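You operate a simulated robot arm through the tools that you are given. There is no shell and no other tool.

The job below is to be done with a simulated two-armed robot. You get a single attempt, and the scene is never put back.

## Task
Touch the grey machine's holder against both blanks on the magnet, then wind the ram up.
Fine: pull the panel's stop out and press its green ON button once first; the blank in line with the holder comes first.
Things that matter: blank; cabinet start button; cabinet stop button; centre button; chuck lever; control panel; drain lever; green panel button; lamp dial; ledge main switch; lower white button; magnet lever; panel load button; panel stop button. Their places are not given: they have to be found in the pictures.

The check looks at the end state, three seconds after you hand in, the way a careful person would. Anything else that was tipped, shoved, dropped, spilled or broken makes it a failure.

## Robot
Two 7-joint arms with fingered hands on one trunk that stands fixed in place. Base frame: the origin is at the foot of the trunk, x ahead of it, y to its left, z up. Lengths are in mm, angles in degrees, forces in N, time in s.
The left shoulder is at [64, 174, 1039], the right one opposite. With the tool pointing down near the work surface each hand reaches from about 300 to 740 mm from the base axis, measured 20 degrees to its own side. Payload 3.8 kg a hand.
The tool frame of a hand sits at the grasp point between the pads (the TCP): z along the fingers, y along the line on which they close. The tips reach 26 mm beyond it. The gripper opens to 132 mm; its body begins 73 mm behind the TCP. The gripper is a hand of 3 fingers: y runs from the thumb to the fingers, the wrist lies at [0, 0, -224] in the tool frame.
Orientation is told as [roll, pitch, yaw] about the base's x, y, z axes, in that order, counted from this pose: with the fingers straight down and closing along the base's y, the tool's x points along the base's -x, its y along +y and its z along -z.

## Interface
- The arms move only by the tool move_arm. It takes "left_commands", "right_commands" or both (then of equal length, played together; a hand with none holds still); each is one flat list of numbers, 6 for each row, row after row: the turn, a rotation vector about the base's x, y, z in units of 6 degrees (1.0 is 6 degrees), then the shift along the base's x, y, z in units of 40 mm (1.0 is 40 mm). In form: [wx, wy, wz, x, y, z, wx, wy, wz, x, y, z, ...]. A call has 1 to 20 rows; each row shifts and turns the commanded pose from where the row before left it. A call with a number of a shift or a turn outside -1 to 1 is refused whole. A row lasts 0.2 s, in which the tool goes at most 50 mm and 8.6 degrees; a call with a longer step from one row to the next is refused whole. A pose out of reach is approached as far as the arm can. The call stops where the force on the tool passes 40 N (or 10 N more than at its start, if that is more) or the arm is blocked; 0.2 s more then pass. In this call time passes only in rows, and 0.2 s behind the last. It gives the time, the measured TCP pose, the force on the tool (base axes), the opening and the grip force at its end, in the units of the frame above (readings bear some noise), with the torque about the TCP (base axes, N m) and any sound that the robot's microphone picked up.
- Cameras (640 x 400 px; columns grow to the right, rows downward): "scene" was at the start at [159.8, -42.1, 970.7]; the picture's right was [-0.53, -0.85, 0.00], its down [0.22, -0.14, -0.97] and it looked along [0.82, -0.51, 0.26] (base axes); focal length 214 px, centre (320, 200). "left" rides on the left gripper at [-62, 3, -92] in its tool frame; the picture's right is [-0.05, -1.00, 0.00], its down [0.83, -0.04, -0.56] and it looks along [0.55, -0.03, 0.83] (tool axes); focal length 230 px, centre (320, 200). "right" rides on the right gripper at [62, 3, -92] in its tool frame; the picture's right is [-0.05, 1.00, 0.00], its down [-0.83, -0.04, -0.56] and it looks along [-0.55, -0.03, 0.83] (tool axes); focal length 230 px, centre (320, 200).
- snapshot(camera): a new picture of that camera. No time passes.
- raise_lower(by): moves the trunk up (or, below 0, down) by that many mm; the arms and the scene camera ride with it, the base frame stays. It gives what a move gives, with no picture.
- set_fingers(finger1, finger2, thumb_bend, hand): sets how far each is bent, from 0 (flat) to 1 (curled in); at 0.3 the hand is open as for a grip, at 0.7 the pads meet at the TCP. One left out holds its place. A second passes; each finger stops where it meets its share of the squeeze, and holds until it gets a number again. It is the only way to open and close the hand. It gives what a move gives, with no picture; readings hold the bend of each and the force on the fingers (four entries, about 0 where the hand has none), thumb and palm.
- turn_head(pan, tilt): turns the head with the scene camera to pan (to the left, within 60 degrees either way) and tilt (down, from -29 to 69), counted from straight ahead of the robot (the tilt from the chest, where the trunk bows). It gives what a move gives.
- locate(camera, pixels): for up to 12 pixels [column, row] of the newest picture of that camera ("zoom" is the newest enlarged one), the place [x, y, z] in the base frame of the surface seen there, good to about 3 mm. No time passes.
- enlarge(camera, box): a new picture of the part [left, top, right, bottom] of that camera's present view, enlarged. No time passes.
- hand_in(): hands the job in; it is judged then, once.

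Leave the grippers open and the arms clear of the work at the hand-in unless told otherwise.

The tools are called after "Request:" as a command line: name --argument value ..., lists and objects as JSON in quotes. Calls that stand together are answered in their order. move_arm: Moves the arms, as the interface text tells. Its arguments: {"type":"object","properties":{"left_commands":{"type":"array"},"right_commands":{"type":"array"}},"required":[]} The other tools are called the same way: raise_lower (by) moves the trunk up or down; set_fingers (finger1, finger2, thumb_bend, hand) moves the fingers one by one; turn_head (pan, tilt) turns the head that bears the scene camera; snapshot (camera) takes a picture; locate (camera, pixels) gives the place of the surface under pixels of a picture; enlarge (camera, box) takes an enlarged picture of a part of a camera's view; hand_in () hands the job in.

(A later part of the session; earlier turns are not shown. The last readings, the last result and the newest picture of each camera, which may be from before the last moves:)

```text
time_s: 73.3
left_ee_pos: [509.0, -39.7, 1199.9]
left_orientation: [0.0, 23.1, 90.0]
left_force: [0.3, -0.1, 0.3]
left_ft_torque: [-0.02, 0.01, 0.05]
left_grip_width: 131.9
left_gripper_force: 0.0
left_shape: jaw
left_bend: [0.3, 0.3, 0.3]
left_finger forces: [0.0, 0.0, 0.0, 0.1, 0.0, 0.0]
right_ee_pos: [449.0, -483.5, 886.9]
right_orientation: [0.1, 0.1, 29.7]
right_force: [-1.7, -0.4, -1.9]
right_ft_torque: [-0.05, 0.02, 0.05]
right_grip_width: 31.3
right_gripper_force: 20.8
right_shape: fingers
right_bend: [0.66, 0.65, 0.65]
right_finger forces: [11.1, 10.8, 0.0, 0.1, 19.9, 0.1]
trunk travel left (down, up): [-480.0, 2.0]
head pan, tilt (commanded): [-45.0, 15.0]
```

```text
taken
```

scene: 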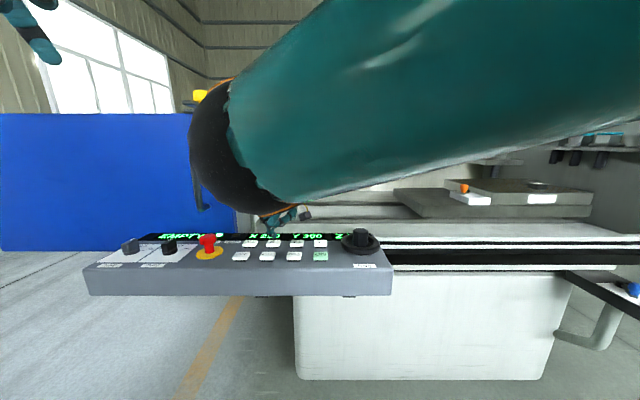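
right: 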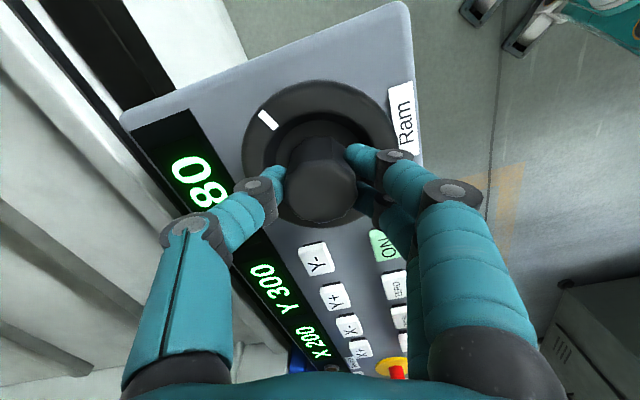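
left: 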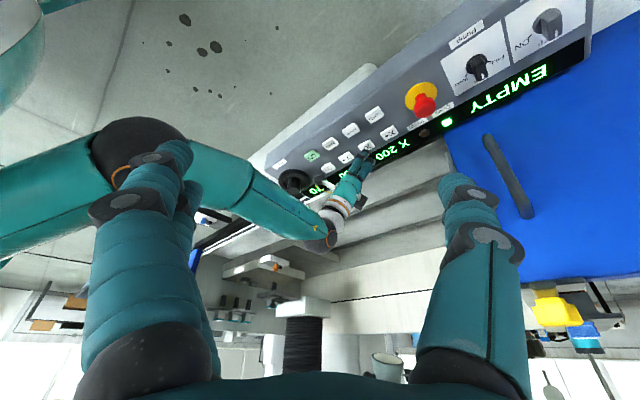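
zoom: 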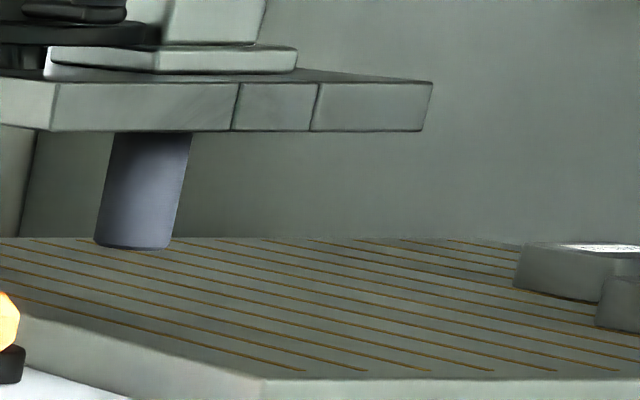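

Z 80 and the holder came down about 13 mm as expected. Another -33 degrees (about 11 mm), leaving it slightly higher than at the start.

Request:
move_arm --right_commands '[0, 0, -0.92, 0, 0, 0, 0, 0, -0.92, 0, 0, 0, 0, 0, -0.92, 0, 0, 0, 0, 0, -0.92, 0, 0, 0, 0, 0, -0.92, 0, 0, 0, 0, 0, -0.92, 0, 0, 0]'

Request:
enlarge --camera "scene" --box '[480, 155, 544, 195]'

Request:
enlarge --camera "left" --box '[240, 100, 460, 215]'

```text
time_s: 74.7
left_ee_pos: [509.5, -39.0, 1200.7]
left_orientation: [0.0, 23.0, 90.1]
left_force: [-0.7, -0.1, 1.0]
left_ft_torque: [-0.02, 0.01, 0.03]
left_grip_width: 132.0
left_gripper_force: 0.1
left_shape: jaw
left_bend: [0.3, 0.3, 0.3]
left_finger forces: [0.0, 0.1, 0.0, 0.0, 0.0, 0.0]
right_ee_pos: [449.1, -484.4, 886.3]
right_orientation: [-0.1, 0.0, -3.3]
right_force: [-3.3, 2.5, -2.4]
right_ft_torque: [-0.02, 0.05, 0.04]
right_grip_width: 31.0
right_gripper_force: 20.8
right_shape: fingers
right_bend: [0.66, 0.65, 0.65]
right_finger forces: [11.4, 10.7, 0.0, 0.1, 19.5, 0.0]
trunk travel left (down, up): [-480.0, 2.0]
head pan, tilt (commanded): [-45.0, 15.0]
```

```text
10.00 times, centred on (512, 175) of scene
```

zoom: 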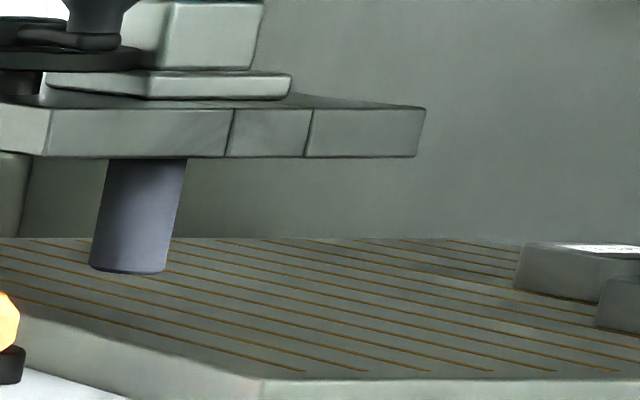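

```text
2.91 times, centred on (350, 158) of left
```

zoom: 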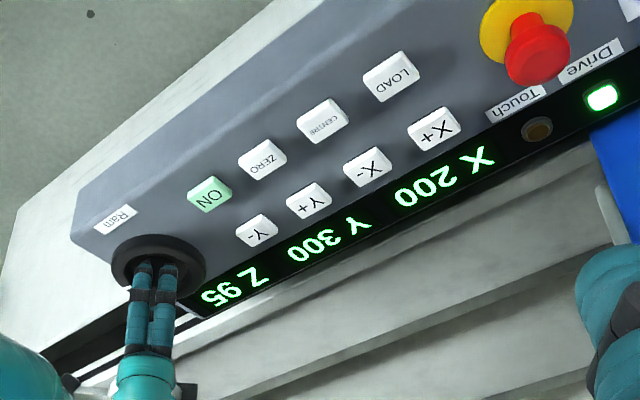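

Z 95, holder bottom about 910 (below blank tops by about 11, above the magnet by about 10). Releasing the knob, lifting, and going to X+ in the pressing shape.

Request:
set_fingers --hand "right" --finger1 0.45 --finger2 0.45 --thumb_bend 0.45

Request:
move_arm --right_commands '[0, 0, 0.05, 0, 0, 0.7, 0, 0, 0.25, 0, 0, 0.8, 0, 0, 0.25, 0.3, 0.2, 0.6]'

Request:
set_fingers --hand "right" --finger1 0.65 --finger2 1.0 --thumb_bend 1.0

Request:
move_arm --right_commands '[0, -0.8333, 0, 0.75, 0.55, 0, 0, -0.8333, 0, 0.75, 0.55, -0.2, 0, -0.8333, 0, 0.75, 0.55, -0.3, 0, -0.8333, 0, 0.75, 0.55, -0.3, 0, -0.8333, 0, 0.75, 0.55, -0.3, 0, -0.8333, 0, 0.75, 0.55, -0.3, 0, 0, 0, 0.9, 0.5, 0]'

Request:
snapshot --camera "right"

Request:
snapshot --camera "left"

```text
time_s: 75.7
left_ee_pos: [509.8, -38.7, 1200.5]
left_orientation: [0.0, 23.0, 90.1]
left_force: [0.0, 0.4, -0.4]
left_ft_torque: [-0.05, 0.0, -0.01]
left_grip_width: 132.1
left_gripper_force: 0.0
left_shape: jaw
left_bend: [0.3, 0.3, 0.3]
left_finger forces: [0.1, 0.1, 0.0, 0.1, 0.1, 0.0]
right_ee_pos: [449.2, -485.0, 886.0]
right_orientation: [0.0, 0.0, -3.3]
right_force: [-0.7, -0.9, 0.0]
right_ft_torque: [-0.01, -0.01, -0.02]
right_grip_width: 83.7
right_gripper_force: 0.1
right_shape: fingers
right_bend: [0.45, 0.45, 0.45]
right_finger forces: [0.1, 0.0, 0.0, 0.1, 0.0, 0.1]
trunk travel left (down, up): [-480.0, 2.0]
head pan, tilt (commanded): [-45.0, 15.0]
```

```text
time_s: 76.5
left_ee_pos: [510.7, -38.5, 1199.6]
left_orientation: [-0.2, 23.0, 90.0]
left_force: [0.4, 0.1, -0.1]
left_ft_torque: [0.01, 0.04, -0.01]
left_grip_width: 132.0
left_gripper_force: 0.1
left_shape: jaw
left_bend: [0.3, 0.3, 0.3]
left_finger forces: [0.1, 0.0, 0.0, 0.0, 0.1, 0.1]
right_ee_pos: [461.3, -475.5, 971.2]
right_orientation: [0.1, 0.0, 0.1]
right_force: [0.5, -0.8, -0.2]
right_ft_torque: [0.0, -0.02, 0.0]
right_grip_width: 84.0
right_gripper_force: 0.1
right_shape: fingers
right_bend: [0.45, 0.45, 0.45]
right_finger forces: [0.0, 0.1, 0.0, 0.0, 0.0, 0.0]
trunk travel left (down, up): [-480.0, 2.0]
head pan, tilt (commanded): [-45.0, 15.0]
```

```text
time_s: 77.5
left_ee_pos: [510.0, -38.8, 1201.4]
left_orientation: [0.0, 23.0, 90.0]
left_force: [0.0, -0.5, -0.6]
left_ft_torque: [0.02, -0.02, 0.01]
left_grip_width: 132.1
left_gripper_force: 0.1
left_shape: jaw
left_bend: [0.3, 0.3, 0.3]
left_finger forces: [0.0, 0.0, 0.1, 0.1, 0.1, 0.1]
right_ee_pos: [461.3, -476.8, 970.1]
right_orientation: [-0.1, -0.1, 0.0]
right_force: [0.2, -0.4, 0.2]
right_ft_torque: [-0.02, 0.01, -0.02]
right_grip_width: 15.4
right_gripper_force: 0.1
right_shape: fingers
right_bend: [0.65, 0.9, 0.91]
right_finger forces: [0.0, 0.1, 0.0, 0.0, 0.0, 0.0]
trunk travel left (down, up): [-480.0, 2.0]
head pan, tilt (commanded): [-45.0, 15.0]
```

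```text
time_s: 79.1
left_ee_pos: [511.2, -40.0, 1199.8]
left_orientation: [0.1, 23.0, 90.1]
left_force: [1.1, -0.5, 0.4]
left_ft_torque: [0.01, -0.01, -0.02]
left_grip_width: 132.0
left_gripper_force: 0.2
left_shape: jaw
left_bend: [0.3, 0.3, 0.3]
left_finger forces: [0.1, 0.1, 0.1, 0.1, 0.1, 0.0]
right_ee_pos: [677.9, -324.0, 914.7]
right_orientation: [0.0, -30.1, 0.0]
right_force: [0.7, 0.1, 0.8]
right_ft_torque: [0.01, 0.04, 0.0]
right_grip_width: 15.5
right_gripper_force: 0.1
right_shape: fingers
right_bend: [0.65, 0.9, 0.91]
right_finger forces: [0.1, 0.0, 0.0, 0.1, 0.0, 0.0]
trunk travel left (down, up): [-480.0, 2.0]
head pan, tilt (commanded): [-45.0, 15.0]
```

```text
taken
```

right: 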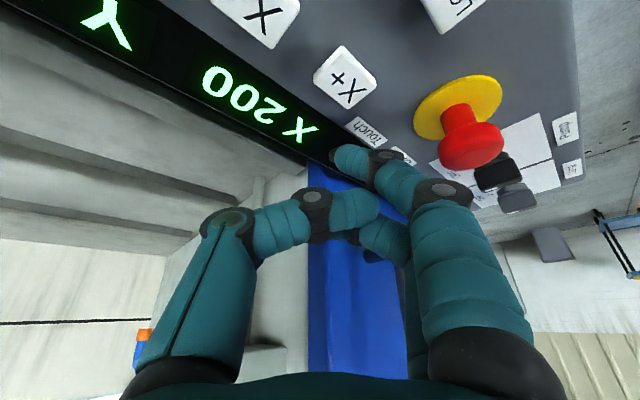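

```text
taken
```

left: 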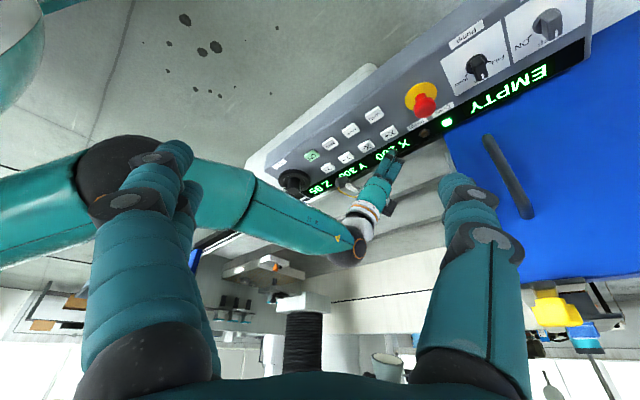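

In position above X+. Lowering to z 871.

Request:
move_arm --right_commands '[0, 0, 0, 0.05, 0.06, -0.5, 0, 0, 0, 0, 0, -0.58]'

Request:
enlarge --camera "right" --box '[260, 50, 420, 200]'

Request:
enlarge --camera "left" --box '[225, 240, 305, 300]'

```text
time_s: 79.7
left_ee_pos: [509.6, -39.0, 1199.4]
left_orientation: [0.1, 22.9, 90.0]
left_force: [-0.3, -0.5, -0.1]
left_ft_torque: [0.0, -0.01, 0.02]
left_grip_width: 131.9
left_gripper_force: 0.0
left_shape: jaw
left_bend: [0.3, 0.3, 0.3]
left_finger forces: [0.0, 0.1, 0.0, 0.0, 0.0, 0.0]
right_ee_pos: [678.5, -321.8, 870.9]
right_orientation: [-0.1, -30.1, 0.0]
right_force: [0.6, 0.6, 0.5]
right_ft_torque: [-0.01, -0.04, 0.01]
right_grip_width: 15.5
right_gripper_force: 0.1
right_shape: fingers
right_bend: [0.65, 0.9, 0.91]
right_finger forces: [0.0, 0.0, 0.0, 0.0, 0.1, 0.0]
trunk travel left (down, up): [-480.0, 2.0]
head pan, tilt (commanded): [-45.0, 15.0]
```

```text
2.67 times, centred on (340, 125) of right
```

zoom: 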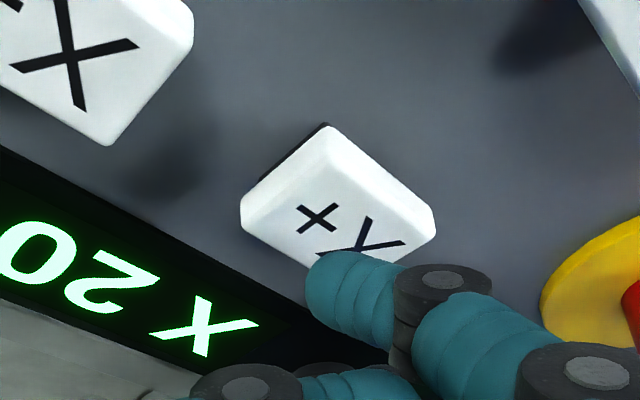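

```text
6.67 times, centred on (265, 270) of left
```

zoom: 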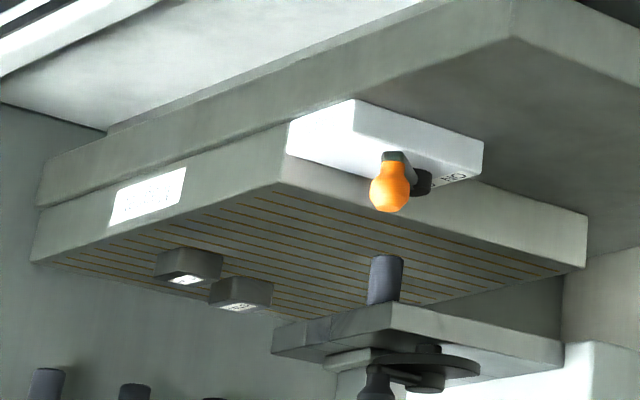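

Tap X+ and then watch the approach to the in-line blank closely.

Request:
move_arm --right_commands '[0, 0, 0, 0, 0, -0.1, 0, 0, 0, 0, 0, -0.09, 0, 0, 0, 0, 0, 0.12, 0, 0, 0, 0, 0, 0.3, 0, 0, 0, 0, 0, 0.2, 0, 0, 0, 0, 0, 0, 0, 0, 0, 0, 0, 0]'

Request:
enlarge --camera "scene" --box '[180, 215, 340, 285]'

Request:
move_arm --right_commands '[0, 0, 0, 0, 0, 0, 0, 0, 0, 0, 0, 0, 0, 0, 0, 0, 0, 0]'

Request:
enlarge --camera "scene" --box '[180, 215, 340, 285]'

Request:
move_arm --right_commands '[0, 0, 0, 0, 0, 0]'

Request:
enlarge --camera "scene" --box '[180, 215, 340, 285]'

Request:
enlarge --camera "left" --box '[245, 250, 305, 295]'

```text
time_s: 81.3
left_ee_pos: [509.6, -38.6, 1200.0]
left_orientation: [0.0, 23.0, 90.1]
left_force: [-1.0, 0.1, -0.9]
left_ft_torque: [0.01, 0.02, 0.02]
left_grip_width: 131.7
left_gripper_force: 0.0
left_shape: jaw
left_bend: [0.3, 0.3, 0.3]
left_finger forces: [0.0, 0.0, 0.0, 0.0, 0.0, 0.0]
right_ee_pos: [678.9, -322.2, 887.3]
right_orientation: [-0.1, -30.1, 0.0]
right_force: [0.4, 0.7, -0.5]
right_ft_torque: [0.01, 0.03, 0.01]
right_grip_width: 15.2
right_gripper_force: 0.0
right_shape: fingers
right_bend: [0.65, 0.9, 0.91]
right_finger forces: [0.0, 0.0, 0.0, 0.0, 0.0, 0.0]
trunk travel left (down, up): [-480.0, 2.0]
head pan, tilt (commanded): [-45.0, 15.0]
heard: click
```

```text
4.00 times, centred on (260, 250) of scene
```

zoom: 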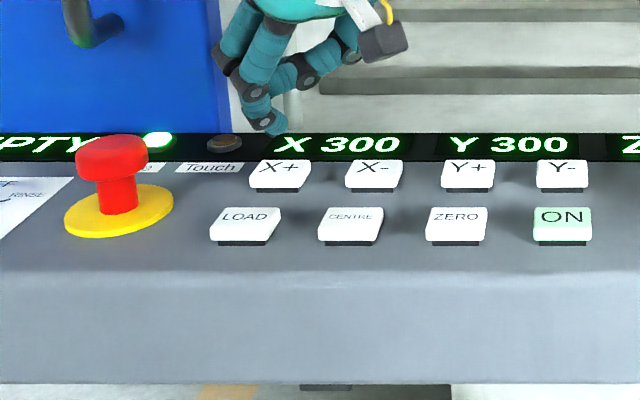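

```text
time_s: 82.1
left_ee_pos: [510.2, -39.0, 1199.9]
left_orientation: [0.0, 23.0, 90.0]
left_force: [-0.1, 0.0, 0.2]
left_ft_torque: [-0.01, 0.01, 0.03]
left_grip_width: 132.0
left_gripper_force: 0.0
left_shape: jaw
left_bend: [0.3, 0.3, 0.3]
left_finger forces: [0.1, 0.0, 0.1, 0.1, 0.0, 0.0]
right_ee_pos: [679.6, -321.8, 887.6]
right_orientation: [0.0, -30.0, 0.0]
right_force: [-0.6, 0.0, -0.1]
right_ft_torque: [0.0, -0.02, 0.02]
right_grip_width: 15.4
right_gripper_force: 0.1
right_shape: fingers
right_bend: [0.65, 0.9, 0.91]
right_finger forces: [0.1, 0.1, 0.0, 0.1, 0.1, 0.0]
trunk travel left (down, up): [-480.0, 2.0]
head pan, tilt (commanded): [-45.0, 15.0]
```

```text
4.00 times, centred on (260, 250) of scene
```

zoom: 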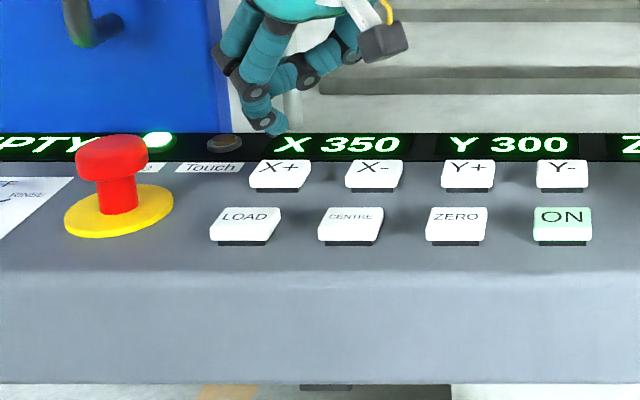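

```text
time_s: 82.5
left_ee_pos: [508.5, -38.3, 1199.0]
left_orientation: [0.1, 23.0, 90.0]
left_force: [0.0, 0.0, 0.4]
left_ft_torque: [-0.02, 0.03, 0.01]
left_grip_width: 131.7
left_gripper_force: 0.1
left_shape: jaw
left_bend: [0.3, 0.3, 0.3]
left_finger forces: [0.0, 0.1, 0.0, 0.0, 0.0, 0.1]
right_ee_pos: [679.7, -321.7, 887.8]
right_orientation: [0.0, -30.0, 0.0]
right_force: [-0.1, -0.2, -0.2]
right_ft_torque: [-0.01, 0.01, 0.0]
right_grip_width: 15.3
right_gripper_force: 0.1
right_shape: fingers
right_bend: [0.65, 0.9, 0.91]
right_finger forces: [0.1, 0.0, 0.1, 0.0, 0.0, 0.0]
trunk travel left (down, up): [-480.0, 2.0]
head pan, tilt (commanded): [-45.0, 15.0]
```

```text
4.00 times, centred on (260, 250) of scene
```

zoom: 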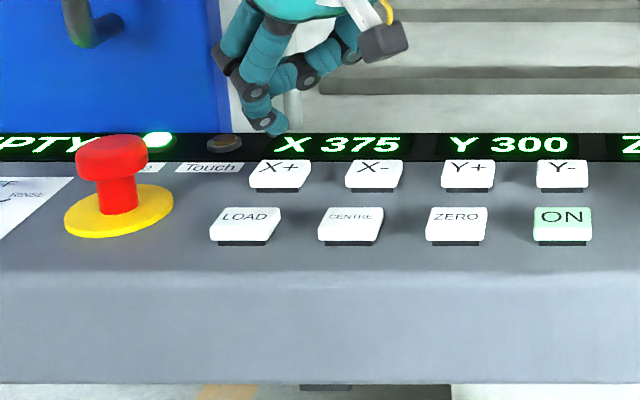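

```text
8.89 times, centred on (275, 272) of left
```

zoom: 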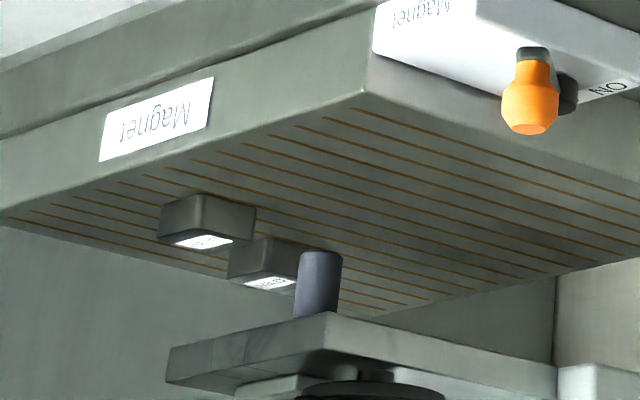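

X about 375–380, no touch yet. Next 0.4 s.

Request:
move_arm --right_commands '[0, 0, 0, 0, 0, 0]'

Request:
enlarge --camera "scene" --box '[180, 215, 340, 285]'

Request:
enlarge --camera "left" --box '[245, 250, 305, 295]'

Request:
move_arm --right_commands '[0, 0, 0, 0, 0, 0]'

Request:
enlarge --camera "scene" --box '[180, 215, 340, 285]'

Request:
enlarge --camera "left" --box '[245, 250, 305, 295]'

```text
time_s: 82.9
left_ee_pos: [510.7, -39.3, 1199.3]
left_orientation: [0.0, 23.1, 90.0]
left_force: [0.5, 0.5, -0.6]
left_ft_torque: [0.01, -0.01, 0.04]
left_grip_width: 131.9
left_gripper_force: 0.0
left_shape: jaw
left_bend: [0.3, 0.3, 0.3]
left_finger forces: [0.1, 0.1, 0.0, 0.1, 0.1, 0.1]
right_ee_pos: [679.6, -321.0, 888.2]
right_orientation: [-0.1, -30.0, -0.1]
right_force: [-0.7, 0.5, 0.4]
right_ft_torque: [0.0, 0.03, -0.02]
right_grip_width: 15.4
right_gripper_force: 0.0
right_shape: fingers
right_bend: [0.65, 0.9, 0.91]
right_finger forces: [0.0, 0.1, 0.0, 0.0, 0.0, 0.0]
trunk travel left (down, up): [-480.0, 2.0]
head pan, tilt (commanded): [-45.0, 15.0]
```

```text
4.00 times, centred on (260, 250) of scene
```

zoom: 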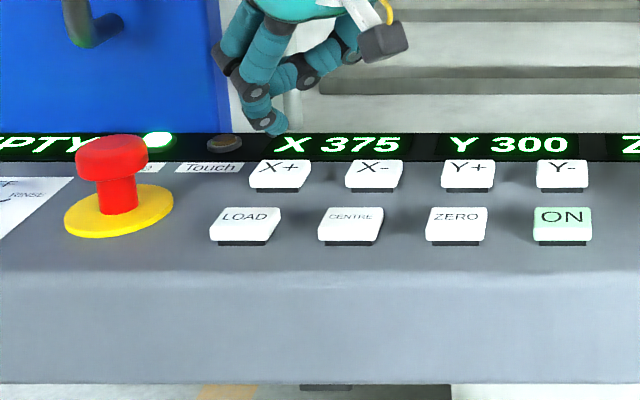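

```text
8.89 times, centred on (275, 272) of left
```

zoom: 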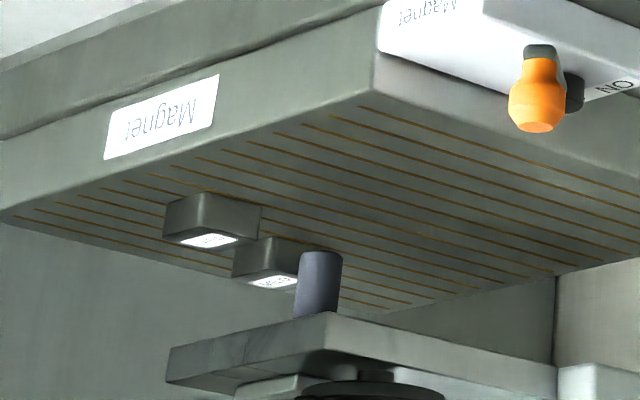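

```text
time_s: 83.3
left_ee_pos: [510.8, -39.9, 1200.2]
left_orientation: [-0.1, 23.0, 90.1]
left_force: [0.0, 0.5, -0.1]
left_ft_torque: [0.0, -0.01, -0.01]
left_grip_width: 131.9
left_gripper_force: 0.0
left_shape: jaw
left_bend: [0.3, 0.3, 0.3]
left_finger forces: [0.1, 0.1, 0.0, 0.0, 0.0, 0.1]
right_ee_pos: [679.3, -321.8, 887.4]
right_orientation: [0.1, -30.0, 0.0]
right_force: [0.3, 0.2, -0.5]
right_ft_torque: [0.02, -0.01, -0.02]
right_grip_width: 15.5
right_gripper_force: 0.2
right_shape: fingers
right_bend: [0.65, 0.9, 0.91]
right_finger forces: [0.0, 0.1, 0.1, 0.0, 0.0, 0.0]
trunk travel left (down, up): [-480.0, 2.0]
head pan, tilt (commanded): [-45.0, 15.0]
```

```text
4.00 times, centred on (260, 250) of scene
```

zoom: 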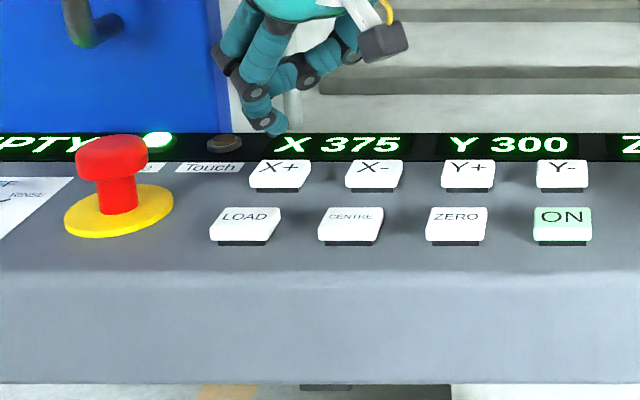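

```text
8.89 times, centred on (275, 272) of left
```

zoom: 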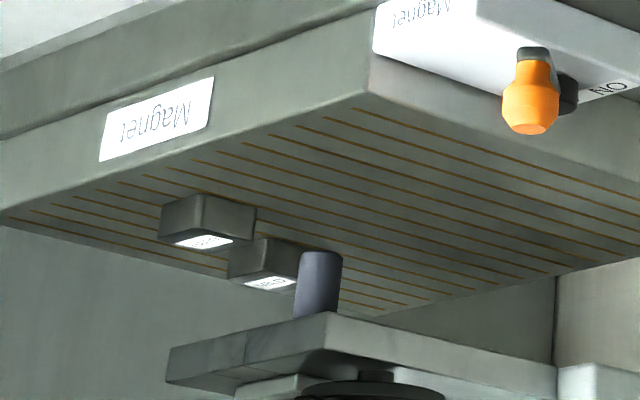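

Confirmed: the table ran up to the blank, then reversed and settled about 10 mm back (82.9 s closer, 83.3 s back at 375) — touch and automatic back-off on the in-line blank, and the blanks kept their relative places. Next: X- to clear, so over to X-.

Request:
locate --camera "zoom" --pixels '[[280, 260], [290, 262], [250, 262], [215, 215], [235, 218], [180, 215], [320, 258]]'

Request:
move_arm --right_commands '[0, 0, 0, 0, 0, 0.2, 0, 0, 0, -0.58, -0.58, 0, 0, 0, 0, -0.58, -0.57, 0, 0, 0, 0, 0, 0, -0.25, 0, 0, 0, 0, 0, -0.25]'

Request:
enlarge --camera "right" --box '[200, 50, 420, 200]'

```text
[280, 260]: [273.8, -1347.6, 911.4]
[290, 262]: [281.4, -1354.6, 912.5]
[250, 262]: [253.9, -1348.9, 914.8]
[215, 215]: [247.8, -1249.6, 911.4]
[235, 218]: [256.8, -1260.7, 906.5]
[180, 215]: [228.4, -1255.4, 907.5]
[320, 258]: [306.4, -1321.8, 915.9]
```

```text
time_s: 84.5
left_ee_pos: [509.8, -40.1, 1201.2]
left_orientation: [0.0, 22.9, 90.0]
left_force: [0.4, -0.3, 0.6]
left_ft_torque: [0.02, 0.03, -0.01]
left_grip_width: 132.0
left_gripper_force: 0.0
left_shape: jaw
left_bend: [0.3, 0.3, 0.3]
left_finger forces: [0.0, 0.0, 0.0, 0.0, 0.0, 0.0]
right_ee_pos: [633.2, -368.1, 874.9]
right_orientation: [0.0, -29.9, 0.0]
right_force: [0.1, 0.9, -0.6]
right_ft_torque: [0.01, -0.02, 0.04]
right_grip_width: 15.2
right_gripper_force: 0.0
right_shape: fingers
right_bend: [0.65, 0.9, 0.91]
right_finger forces: [0.0, 0.0, 0.0, 0.0, 0.0, 0.1]
trunk travel left (down, up): [-480.0, 2.0]
head pan, tilt (commanded): [-45.0, 15.0]
```

```text
2.67 times, centred on (310, 125) of right
```

zoom: 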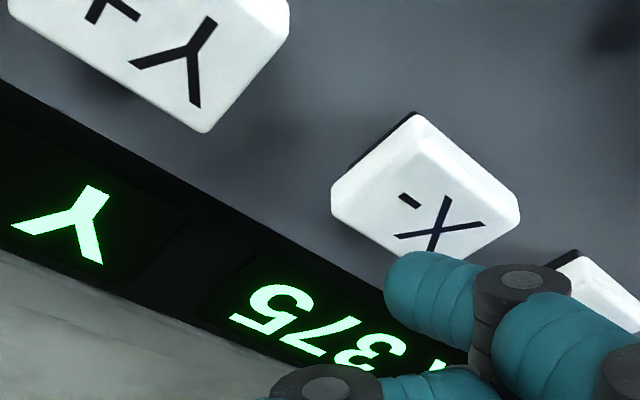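

Rear face u=759, front blank's face u=709: spacing still 50 mm, nothing shoved. Tapping X-.

Request:
move_arm --right_commands '[0, 0, 0, 0, 0, -0.1, 0, 0, 0, 0, 0, -0.2, 0, 0, 0, 0, 0, 0.25, 0, 0, 0, 0, 0, 0.4, 0, 0, 0, -0.3, -0.3, 0.2]'

Request:
snapshot --camera "right"

```text
time_s: 85.7
left_ee_pos: [510.1, -39.5, 1200.9]
left_orientation: [0.0, 23.0, 89.9]
left_force: [1.0, -0.2, -0.5]
left_ft_torque: [0.03, 0.01, -0.02]
left_grip_width: 131.9
left_gripper_force: 0.0
left_shape: jaw
left_bend: [0.3, 0.3, 0.3]
left_finger forces: [0.1, 0.0, 0.1, 0.2, 0.0, 0.0]
right_ee_pos: [620.7, -380.4, 898.9]
right_orientation: [0.0, -30.1, 0.0]
right_force: [-0.2, 0.0, 0.7]
right_ft_torque: [0.0, 0.03, 0.03]
right_grip_width: 15.3
right_gripper_force: 0.0
right_shape: fingers
right_bend: [0.65, 0.9, 0.91]
right_finger forces: [0.0, 0.1, 0.0, 0.0, 0.0, 0.0]
trunk travel left (down, up): [-480.0, 2.0]
head pan, tilt (commanded): [-45.0, 15.0]
heard: click
```

```text
taken
```

right: 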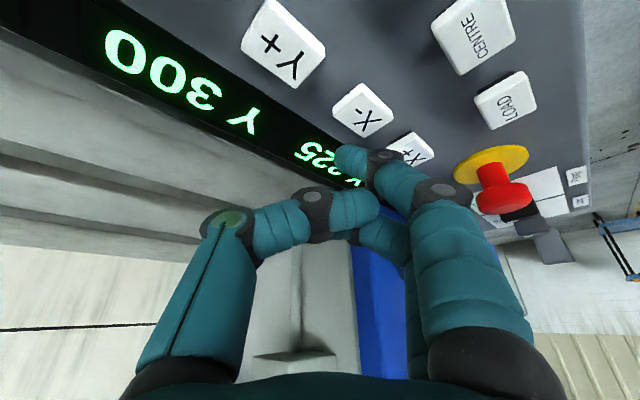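

X is running down. Moving over Y+ (TCP about (589.5,-414)) while X reaches 200.

Request:
move_arm --right_commands '[0, 0, 0, -0.39, -0.42, 0, 0, 0, 0, -0.39, -0.42, 0, 0, 0, 0, 0, 0, 0, 0, 0, 0, 0, 0, 0, 0, 0, 0, 0, 0, 0, 0, 0, 0, 0, 0, 0, 0, 0, 0, 0, 0, -0.3, 0, 0, 0, 0, 0, -0.3]'

Request:
snapshot --camera "right"

Request:
enlarge --camera "right" --box '[260, 50, 420, 200]'

Request:
enlarge --camera "left" --box '[225, 240, 305, 300]'

```text
time_s: 87.5
left_ee_pos: [508.5, -39.0, 1199.9]
left_orientation: [-0.1, 23.0, 90.0]
left_force: [0.0, 0.0, 0.0]
left_ft_torque: [-0.01, -0.03, 0.0]
left_grip_width: 132.2
left_gripper_force: 0.1
left_shape: jaw
left_bend: [0.3, 0.3, 0.3]
left_finger forces: [0.1, 0.0, 0.0, 0.0, 0.0, 0.0]
right_ee_pos: [589.4, -413.3, 874.0]
right_orientation: [0.0, -29.9, 0.1]
right_force: [-0.3, 0.5, -0.5]
right_ft_torque: [-0.03, 0.03, 0.0]
right_grip_width: 15.5
right_gripper_force: 0.0
right_shape: fingers
right_bend: [0.65, 0.9, 0.91]
right_finger forces: [0.1, 0.0, 0.0, 0.0, 0.0, 0.1]
trunk travel left (down, up): [-480.0, 2.0]
head pan, tilt (commanded): [-45.0, 15.0]
```

```text
taken
```

right: 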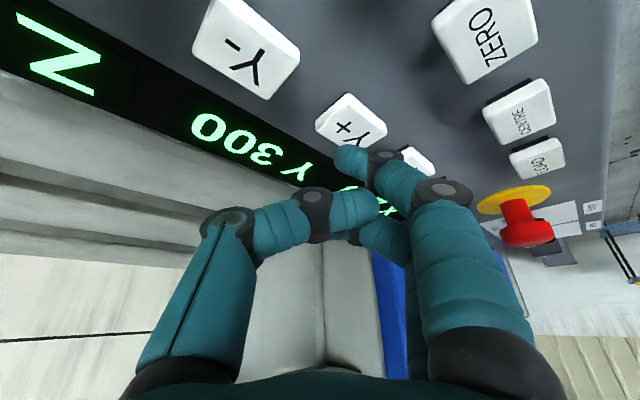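

```text
2.67 times, centred on (340, 125) of right
```

zoom: 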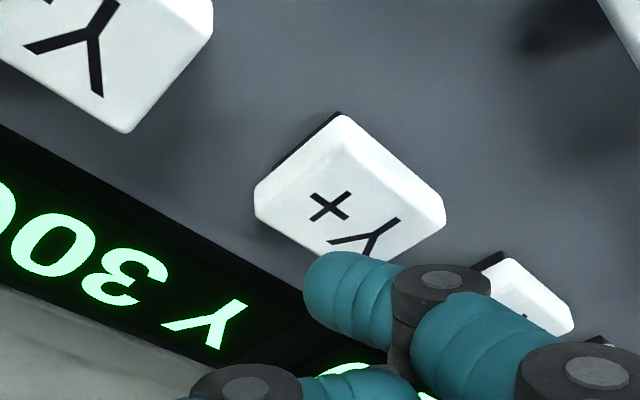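

```text
6.67 times, centred on (265, 270) of left
```

zoom: 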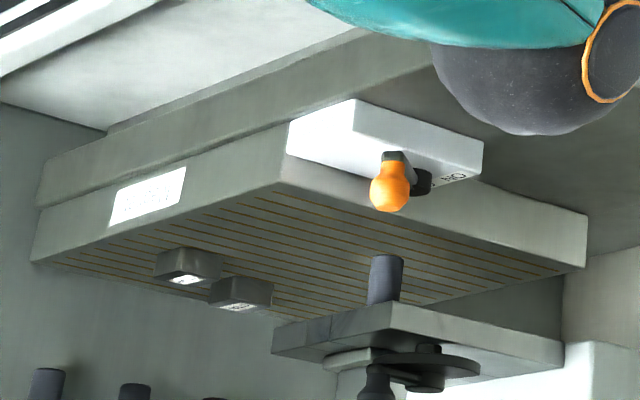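

X is at 200 and the tip is centred over Y+. Tapping Y+ once and watching which way the table goes.

Request:
move_arm --right_commands '[0, 0, 0, 0, 0, -0.1, 0, 0, 0, 0, 0, -0.18, 0, 0, 0, 0, 0, 0.2, 0, 0, 0, 0, 0, 0.25]'

Request:
snapshot --camera "right"

Request:
enlarge --camera "left" --box '[225, 240, 305, 300]'

```text
time_s: 88.5
left_ee_pos: [508.9, -39.2, 1201.0]
left_orientation: [-0.1, 22.9, 90.0]
left_force: [0.5, -0.6, 0.4]
left_ft_torque: [-0.01, -0.01, 0.01]
left_grip_width: 131.9
left_gripper_force: 0.0
left_shape: jaw
left_bend: [0.3, 0.3, 0.3]
left_finger forces: [0.0, 0.0, 0.0, 0.1, 0.1, 0.0]
right_ee_pos: [589.0, -413.4, 881.9]
right_orientation: [0.0, -30.1, 0.0]
right_force: [-0.1, -0.4, -0.5]
right_ft_torque: [0.05, 0.01, -0.02]
right_grip_width: 15.2
right_gripper_force: 0.0
right_shape: fingers
right_bend: [0.65, 0.9, 0.91]
right_finger forces: [0.0, 0.0, 0.0, 0.0, 0.0, 0.0]
trunk travel left (down, up): [-480.0, 2.0]
head pan, tilt (commanded): [-45.0, 15.0]
heard: click
```

```text
taken
```

right: 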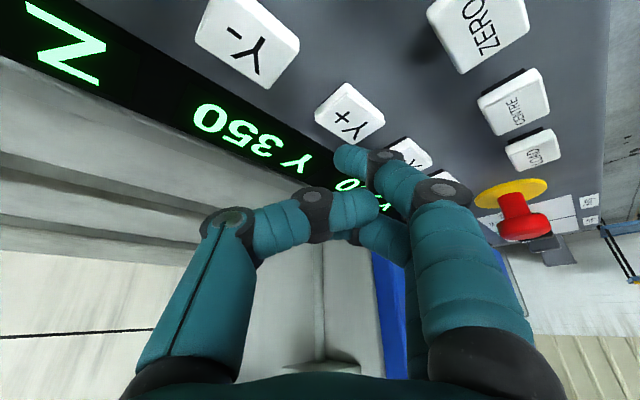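

```text
6.67 times, centred on (265, 270) of left
```

zoom: 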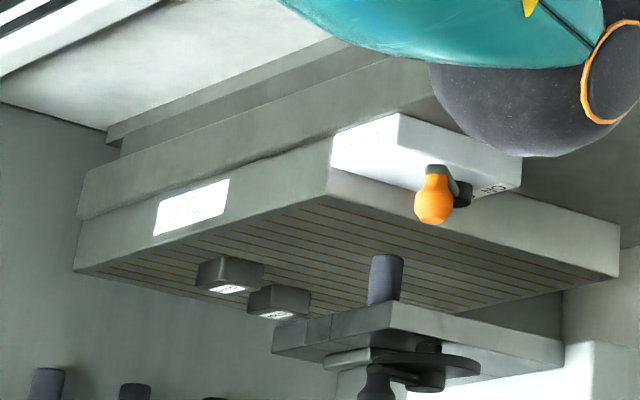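

Y+ moves the table away from the operator — the direction needed. Y is 350 and running; watching for its limit (I need about 393).

Request:
move_arm --right_commands '[0, 0, 0, 0, 0, 0, 0, 0, 0, 0, 0, 0]'

Request:
enlarge --camera "right" --box '[0, 0, 400, 220]'

Request:
enlarge --camera "left" --box '[225, 240, 305, 300]'

```text
time_s: 89.1
left_ee_pos: [510.1, -39.0, 1199.8]
left_orientation: [0.0, 23.1, 90.0]
left_force: [1.9, 0.3, 0.3]
left_ft_torque: [-0.05, -0.03, 0.0]
left_grip_width: 132.1
left_gripper_force: 0.1
left_shape: jaw
left_bend: [0.3, 0.3, 0.3]
left_finger forces: [0.0, 0.0, 0.0, 0.1, 0.0, 0.1]
right_ee_pos: [590.0, -413.8, 879.7]
right_orientation: [0.0, -30.0, -0.1]
right_force: [-0.7, -0.5, 0.1]
right_ft_torque: [0.0, -0.01, -0.01]
right_grip_width: 15.3
right_gripper_force: 0.0
right_shape: fingers
right_bend: [0.65, 0.9, 0.91]
right_finger forces: [0.1, 0.1, 0.0, 0.0, 0.1, 0.1]
trunk travel left (down, up): [-480.0, 2.0]
head pan, tilt (commanded): [-45.0, 15.0]
```

```text
1.60 times, centred on (200, 110) of right
```

zoom: 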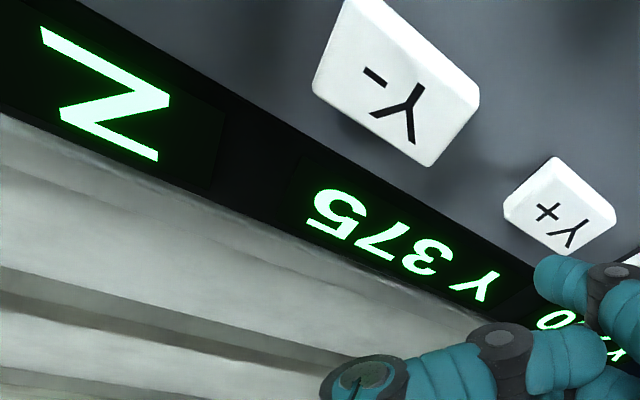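

```text
6.67 times, centred on (265, 270) of left
```

zoom: 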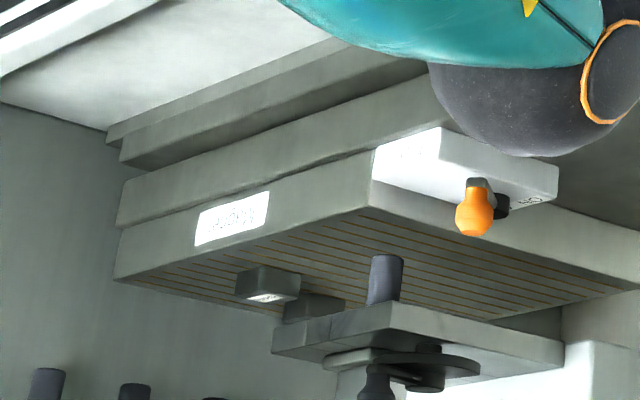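

Request:
move_arm --right_commands '[0, 0, 0, 0, 0, 0]'

Request:
enlarge --camera "right" --box '[0, 0, 400, 220]'

Request:
enlarge --camera "left" --box '[225, 240, 305, 300]'

Request:
move_arm --right_commands '[0, 0, 0, 0, 0, 0]'

Request:
enlarge --camera "right" --box '[0, 0, 400, 220]'

Request:
enlarge --camera "left" --box '[225, 240, 305, 300]'

```text
time_s: 89.5
left_ee_pos: [510.1, -39.3, 1200.4]
left_orientation: [0.0, 23.0, 90.1]
left_force: [-0.3, -0.6, -0.3]
left_ft_torque: [0.0, 0.02, 0.01]
left_grip_width: 132.1
left_gripper_force: 0.1
left_shape: jaw
left_bend: [0.3, 0.3, 0.3]
left_finger forces: [0.0, 0.1, 0.1, 0.1, 0.1, 0.0]
right_ee_pos: [590.0, -413.5, 880.7]
right_orientation: [0.0, -30.0, 0.0]
right_force: [0.0, 0.3, 0.1]
right_ft_torque: [-0.01, -0.01, -0.03]
right_grip_width: 15.1
right_gripper_force: 0.1
right_shape: fingers
right_bend: [0.65, 0.9, 0.91]
right_finger forces: [0.0, 0.0, 0.1, 0.1, 0.1, 0.1]
trunk travel left (down, up): [-480.0, 2.0]
head pan, tilt (commanded): [-45.0, 15.0]
```

```text
1.60 times, centred on (200, 110) of right
```

zoom: 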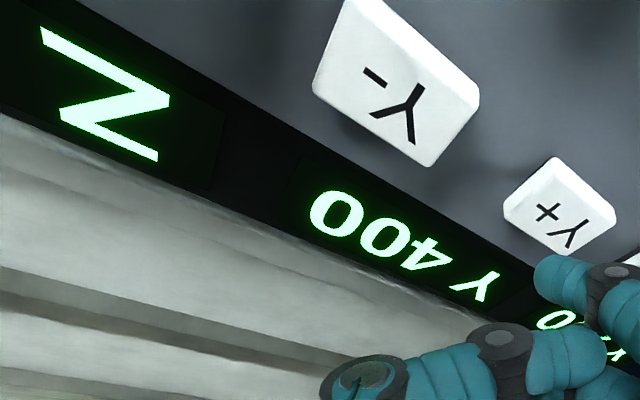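

```text
6.67 times, centred on (265, 270) of left
```

zoom: 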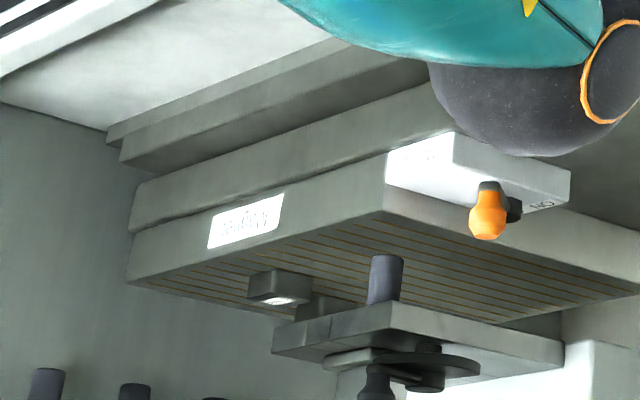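

```text
time_s: 89.9
left_ee_pos: [509.9, -37.9, 1201.0]
left_orientation: [0.0, 23.0, 90.0]
left_force: [-0.3, 0.6, 0.0]
left_ft_torque: [0.02, 0.01, 0.0]
left_grip_width: 132.0
left_gripper_force: 0.1
left_shape: jaw
left_bend: [0.3, 0.3, 0.3]
left_finger forces: [0.0, 0.0, 0.0, 0.0, 0.1, 0.1]
right_ee_pos: [589.8, -413.0, 881.3]
right_orientation: [0.0, -30.0, 0.0]
right_force: [-0.1, 0.1, 0.3]
right_ft_torque: [0.01, 0.0, 0.01]
right_grip_width: 15.2
right_gripper_force: 0.1
right_shape: fingers
right_bend: [0.65, 0.9, 0.91]
right_finger forces: [0.1, 0.0, 0.0, 0.1, 0.0, 0.1]
trunk travel left (down, up): [-480.0, 2.0]
head pan, tilt (commanded): [-45.0, 15.0]
```

```text
1.60 times, centred on (200, 110) of right
```

zoom: 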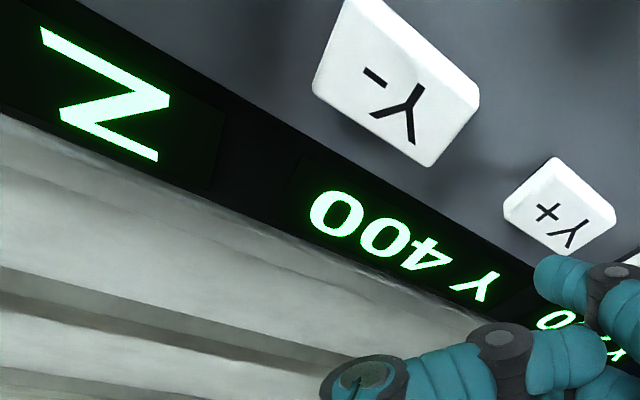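

```text
6.67 times, centred on (265, 270) of left
```

zoom: 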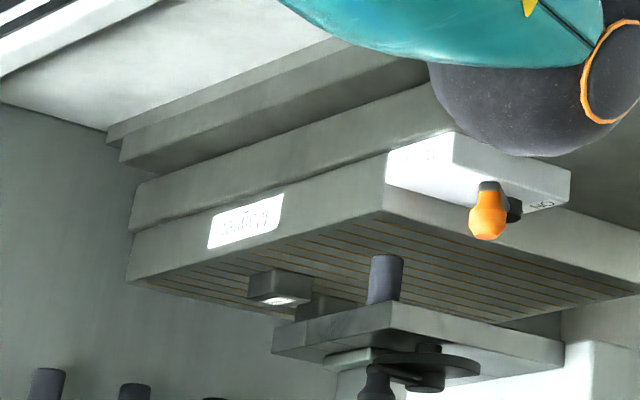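

Y has stopped at 400, its limit. Checking the front blank's line-up with the holder.

Request:
enlarge --camera "left" --box '[252, 262, 292, 290]'

Request:
locate --camera "zoom" --pixels '[[120, 170], [140, 175], [175, 175], [190, 178], [210, 180], [220, 230], [420, 160], [440, 170], [250, 230], [160, 160], [200, 165]]'

```text
14.29 times, centred on (272, 276) of left
```

zoom: 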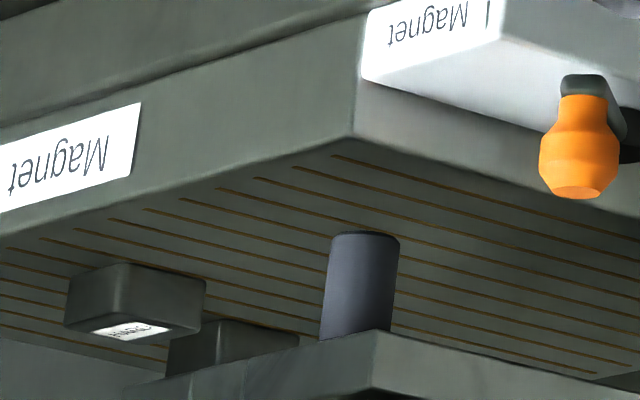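

```text
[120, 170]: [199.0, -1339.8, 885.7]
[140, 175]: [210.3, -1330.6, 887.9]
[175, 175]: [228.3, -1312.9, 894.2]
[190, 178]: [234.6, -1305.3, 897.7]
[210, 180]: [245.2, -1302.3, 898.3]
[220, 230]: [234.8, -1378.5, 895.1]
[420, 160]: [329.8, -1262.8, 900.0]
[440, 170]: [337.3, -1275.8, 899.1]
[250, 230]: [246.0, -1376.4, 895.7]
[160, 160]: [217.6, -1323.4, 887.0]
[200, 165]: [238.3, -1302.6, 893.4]
```

Request:
locate --camera "zoom" --pixels '[[140, 290], [160, 295], [190, 300], [110, 285], [85, 290], [350, 260], [365, 260], [385, 260], [150, 280], [195, 290], [205, 290]]'

```text
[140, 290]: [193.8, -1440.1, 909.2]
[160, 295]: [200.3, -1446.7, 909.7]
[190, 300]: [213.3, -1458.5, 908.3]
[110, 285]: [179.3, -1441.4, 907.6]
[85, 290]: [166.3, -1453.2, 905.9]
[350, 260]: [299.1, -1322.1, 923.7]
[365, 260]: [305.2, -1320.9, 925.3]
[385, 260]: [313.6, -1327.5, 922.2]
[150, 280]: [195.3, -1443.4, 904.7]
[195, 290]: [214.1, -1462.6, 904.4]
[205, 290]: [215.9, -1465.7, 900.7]
```

The front blank's face spans v 1145–1190 and the holder's contact line is at v about 1159, so X+ will meet its face. Moving the finger over X+.

Request:
move_arm --right_commands '[0, 0, 0, 0, 0, 0.5, 0, 0, 0, 0.74, 0.77, 0, 0, 0, 0, 0.75, 0.77, 0, 0, 0, 0, 0.75, 0.76, 0, 0, 0, 0, 0, 0, -0.35, 0, 0, 0, 0, 0, -0.4]'

Request:
enlarge --camera "right" --box '[260, 50, 420, 200]'

Request:
enlarge --camera "left" --box '[400, 105, 470, 150]'

```text
time_s: 91.3
left_ee_pos: [509.8, -40.1, 1199.7]
left_orientation: [0.0, 22.9, 90.0]
left_force: [0.5, 0.0, -0.1]
left_ft_torque: [-0.02, -0.03, -0.02]
left_grip_width: 132.1
left_gripper_force: 0.0
left_shape: jaw
left_bend: [0.3, 0.3, 0.3]
left_finger forces: [0.0, 0.1, 0.1, 0.0, 0.0, 0.1]
right_ee_pos: [679.5, -321.2, 869.8]
right_orientation: [0.0, -29.9, 0.0]
right_force: [-0.2, -1.3, 0.0]
right_ft_torque: [0.01, 0.02, 0.05]
right_grip_width: 15.0
right_gripper_force: 0.1
right_shape: fingers
right_bend: [0.65, 0.9, 0.91]
right_finger forces: [0.0, 0.0, 0.0, 0.0, 0.1, 0.1]
trunk travel left (down, up): [-480.0, 2.0]
head pan, tilt (commanded): [-45.0, 15.0]
```

```text
2.67 times, centred on (340, 125) of right
```

zoom: 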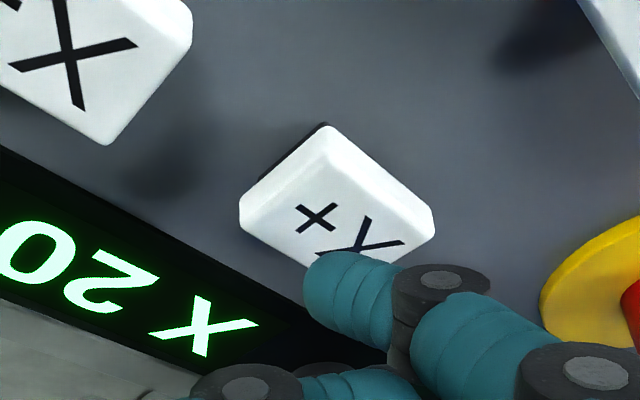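

```text
8.89 times, centred on (435, 128) of left
```

zoom: 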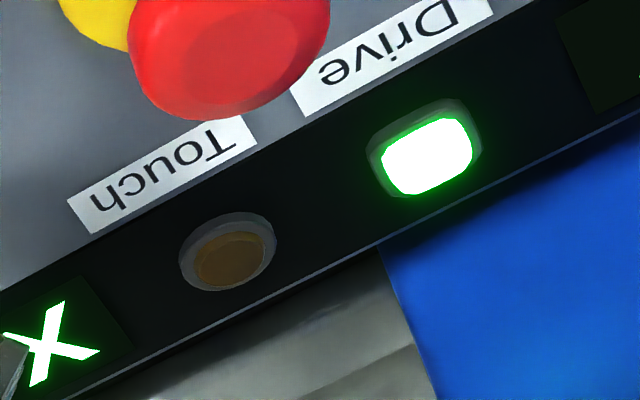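

Lamps are clear: Drive lit, Touch dark. Tapping X+ and sampling around the expected contact (about 2 s after the press).

Request:
move_arm --right_commands '[0, 0, 0, 0, 0, -0.08, 0, 0, 0, 0, 0, -0.09, 0, 0, 0, 0, 0, 0.12, 0, 0, 0, 0, 0, 0.3, 0, 0, 0, 0, 0, 0.2, 0, 0, 0, 0, 0, 0]'

Request:
enlarge --camera "left" --box '[245, 250, 305, 295]'

Request:
enlarge --camera "scene" --box '[180, 215, 340, 285]'

```text
time_s: 92.7
left_ee_pos: [510.0, -37.8, 1200.2]
left_orientation: [0.0, 23.0, 89.9]
left_force: [0.4, -0.6, -0.1]
left_ft_torque: [0.01, -0.02, -0.04]
left_grip_width: 132.1
left_gripper_force: 0.1
left_shape: jaw
left_bend: [0.3, 0.3, 0.3]
left_finger forces: [0.0, 0.0, 0.1, 0.0, 0.0, 0.0]
right_ee_pos: [680.4, -320.9, 889.4]
right_orientation: [0.0, -30.0, -0.1]
right_force: [-1.0, -0.2, -0.7]
right_ft_torque: [0.01, 0.0, -0.01]
right_grip_width: 15.0
right_gripper_force: 0.0
right_shape: fingers
right_bend: [0.65, 0.9, 0.91]
right_finger forces: [0.1, 0.0, 0.1, 0.0, 0.0, 0.0]
trunk travel left (down, up): [-480.0, 2.0]
head pan, tilt (commanded): [-45.0, 15.0]
heard: click
```

```text
8.89 times, centred on (275, 272) of left
```

zoom: 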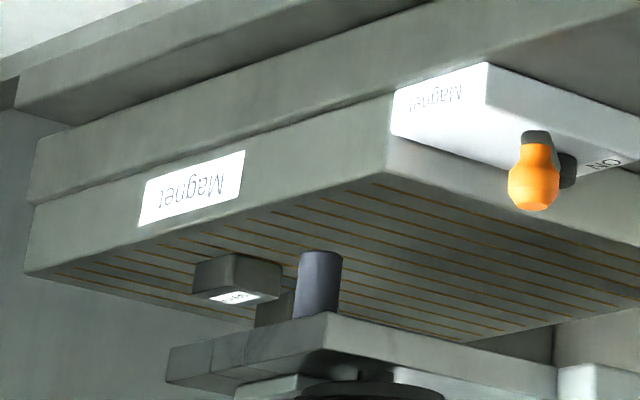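

```text
4.00 times, centred on (260, 250) of scene
```

zoom: 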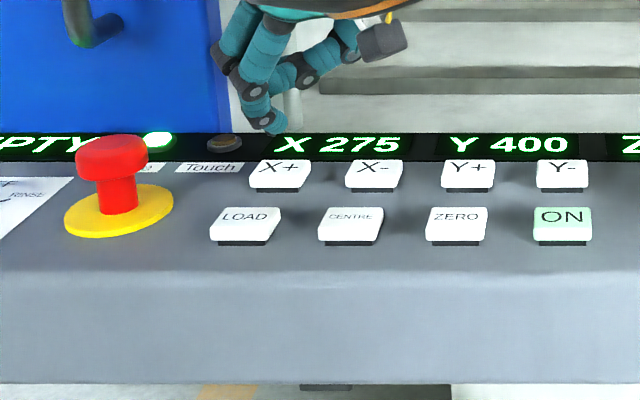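

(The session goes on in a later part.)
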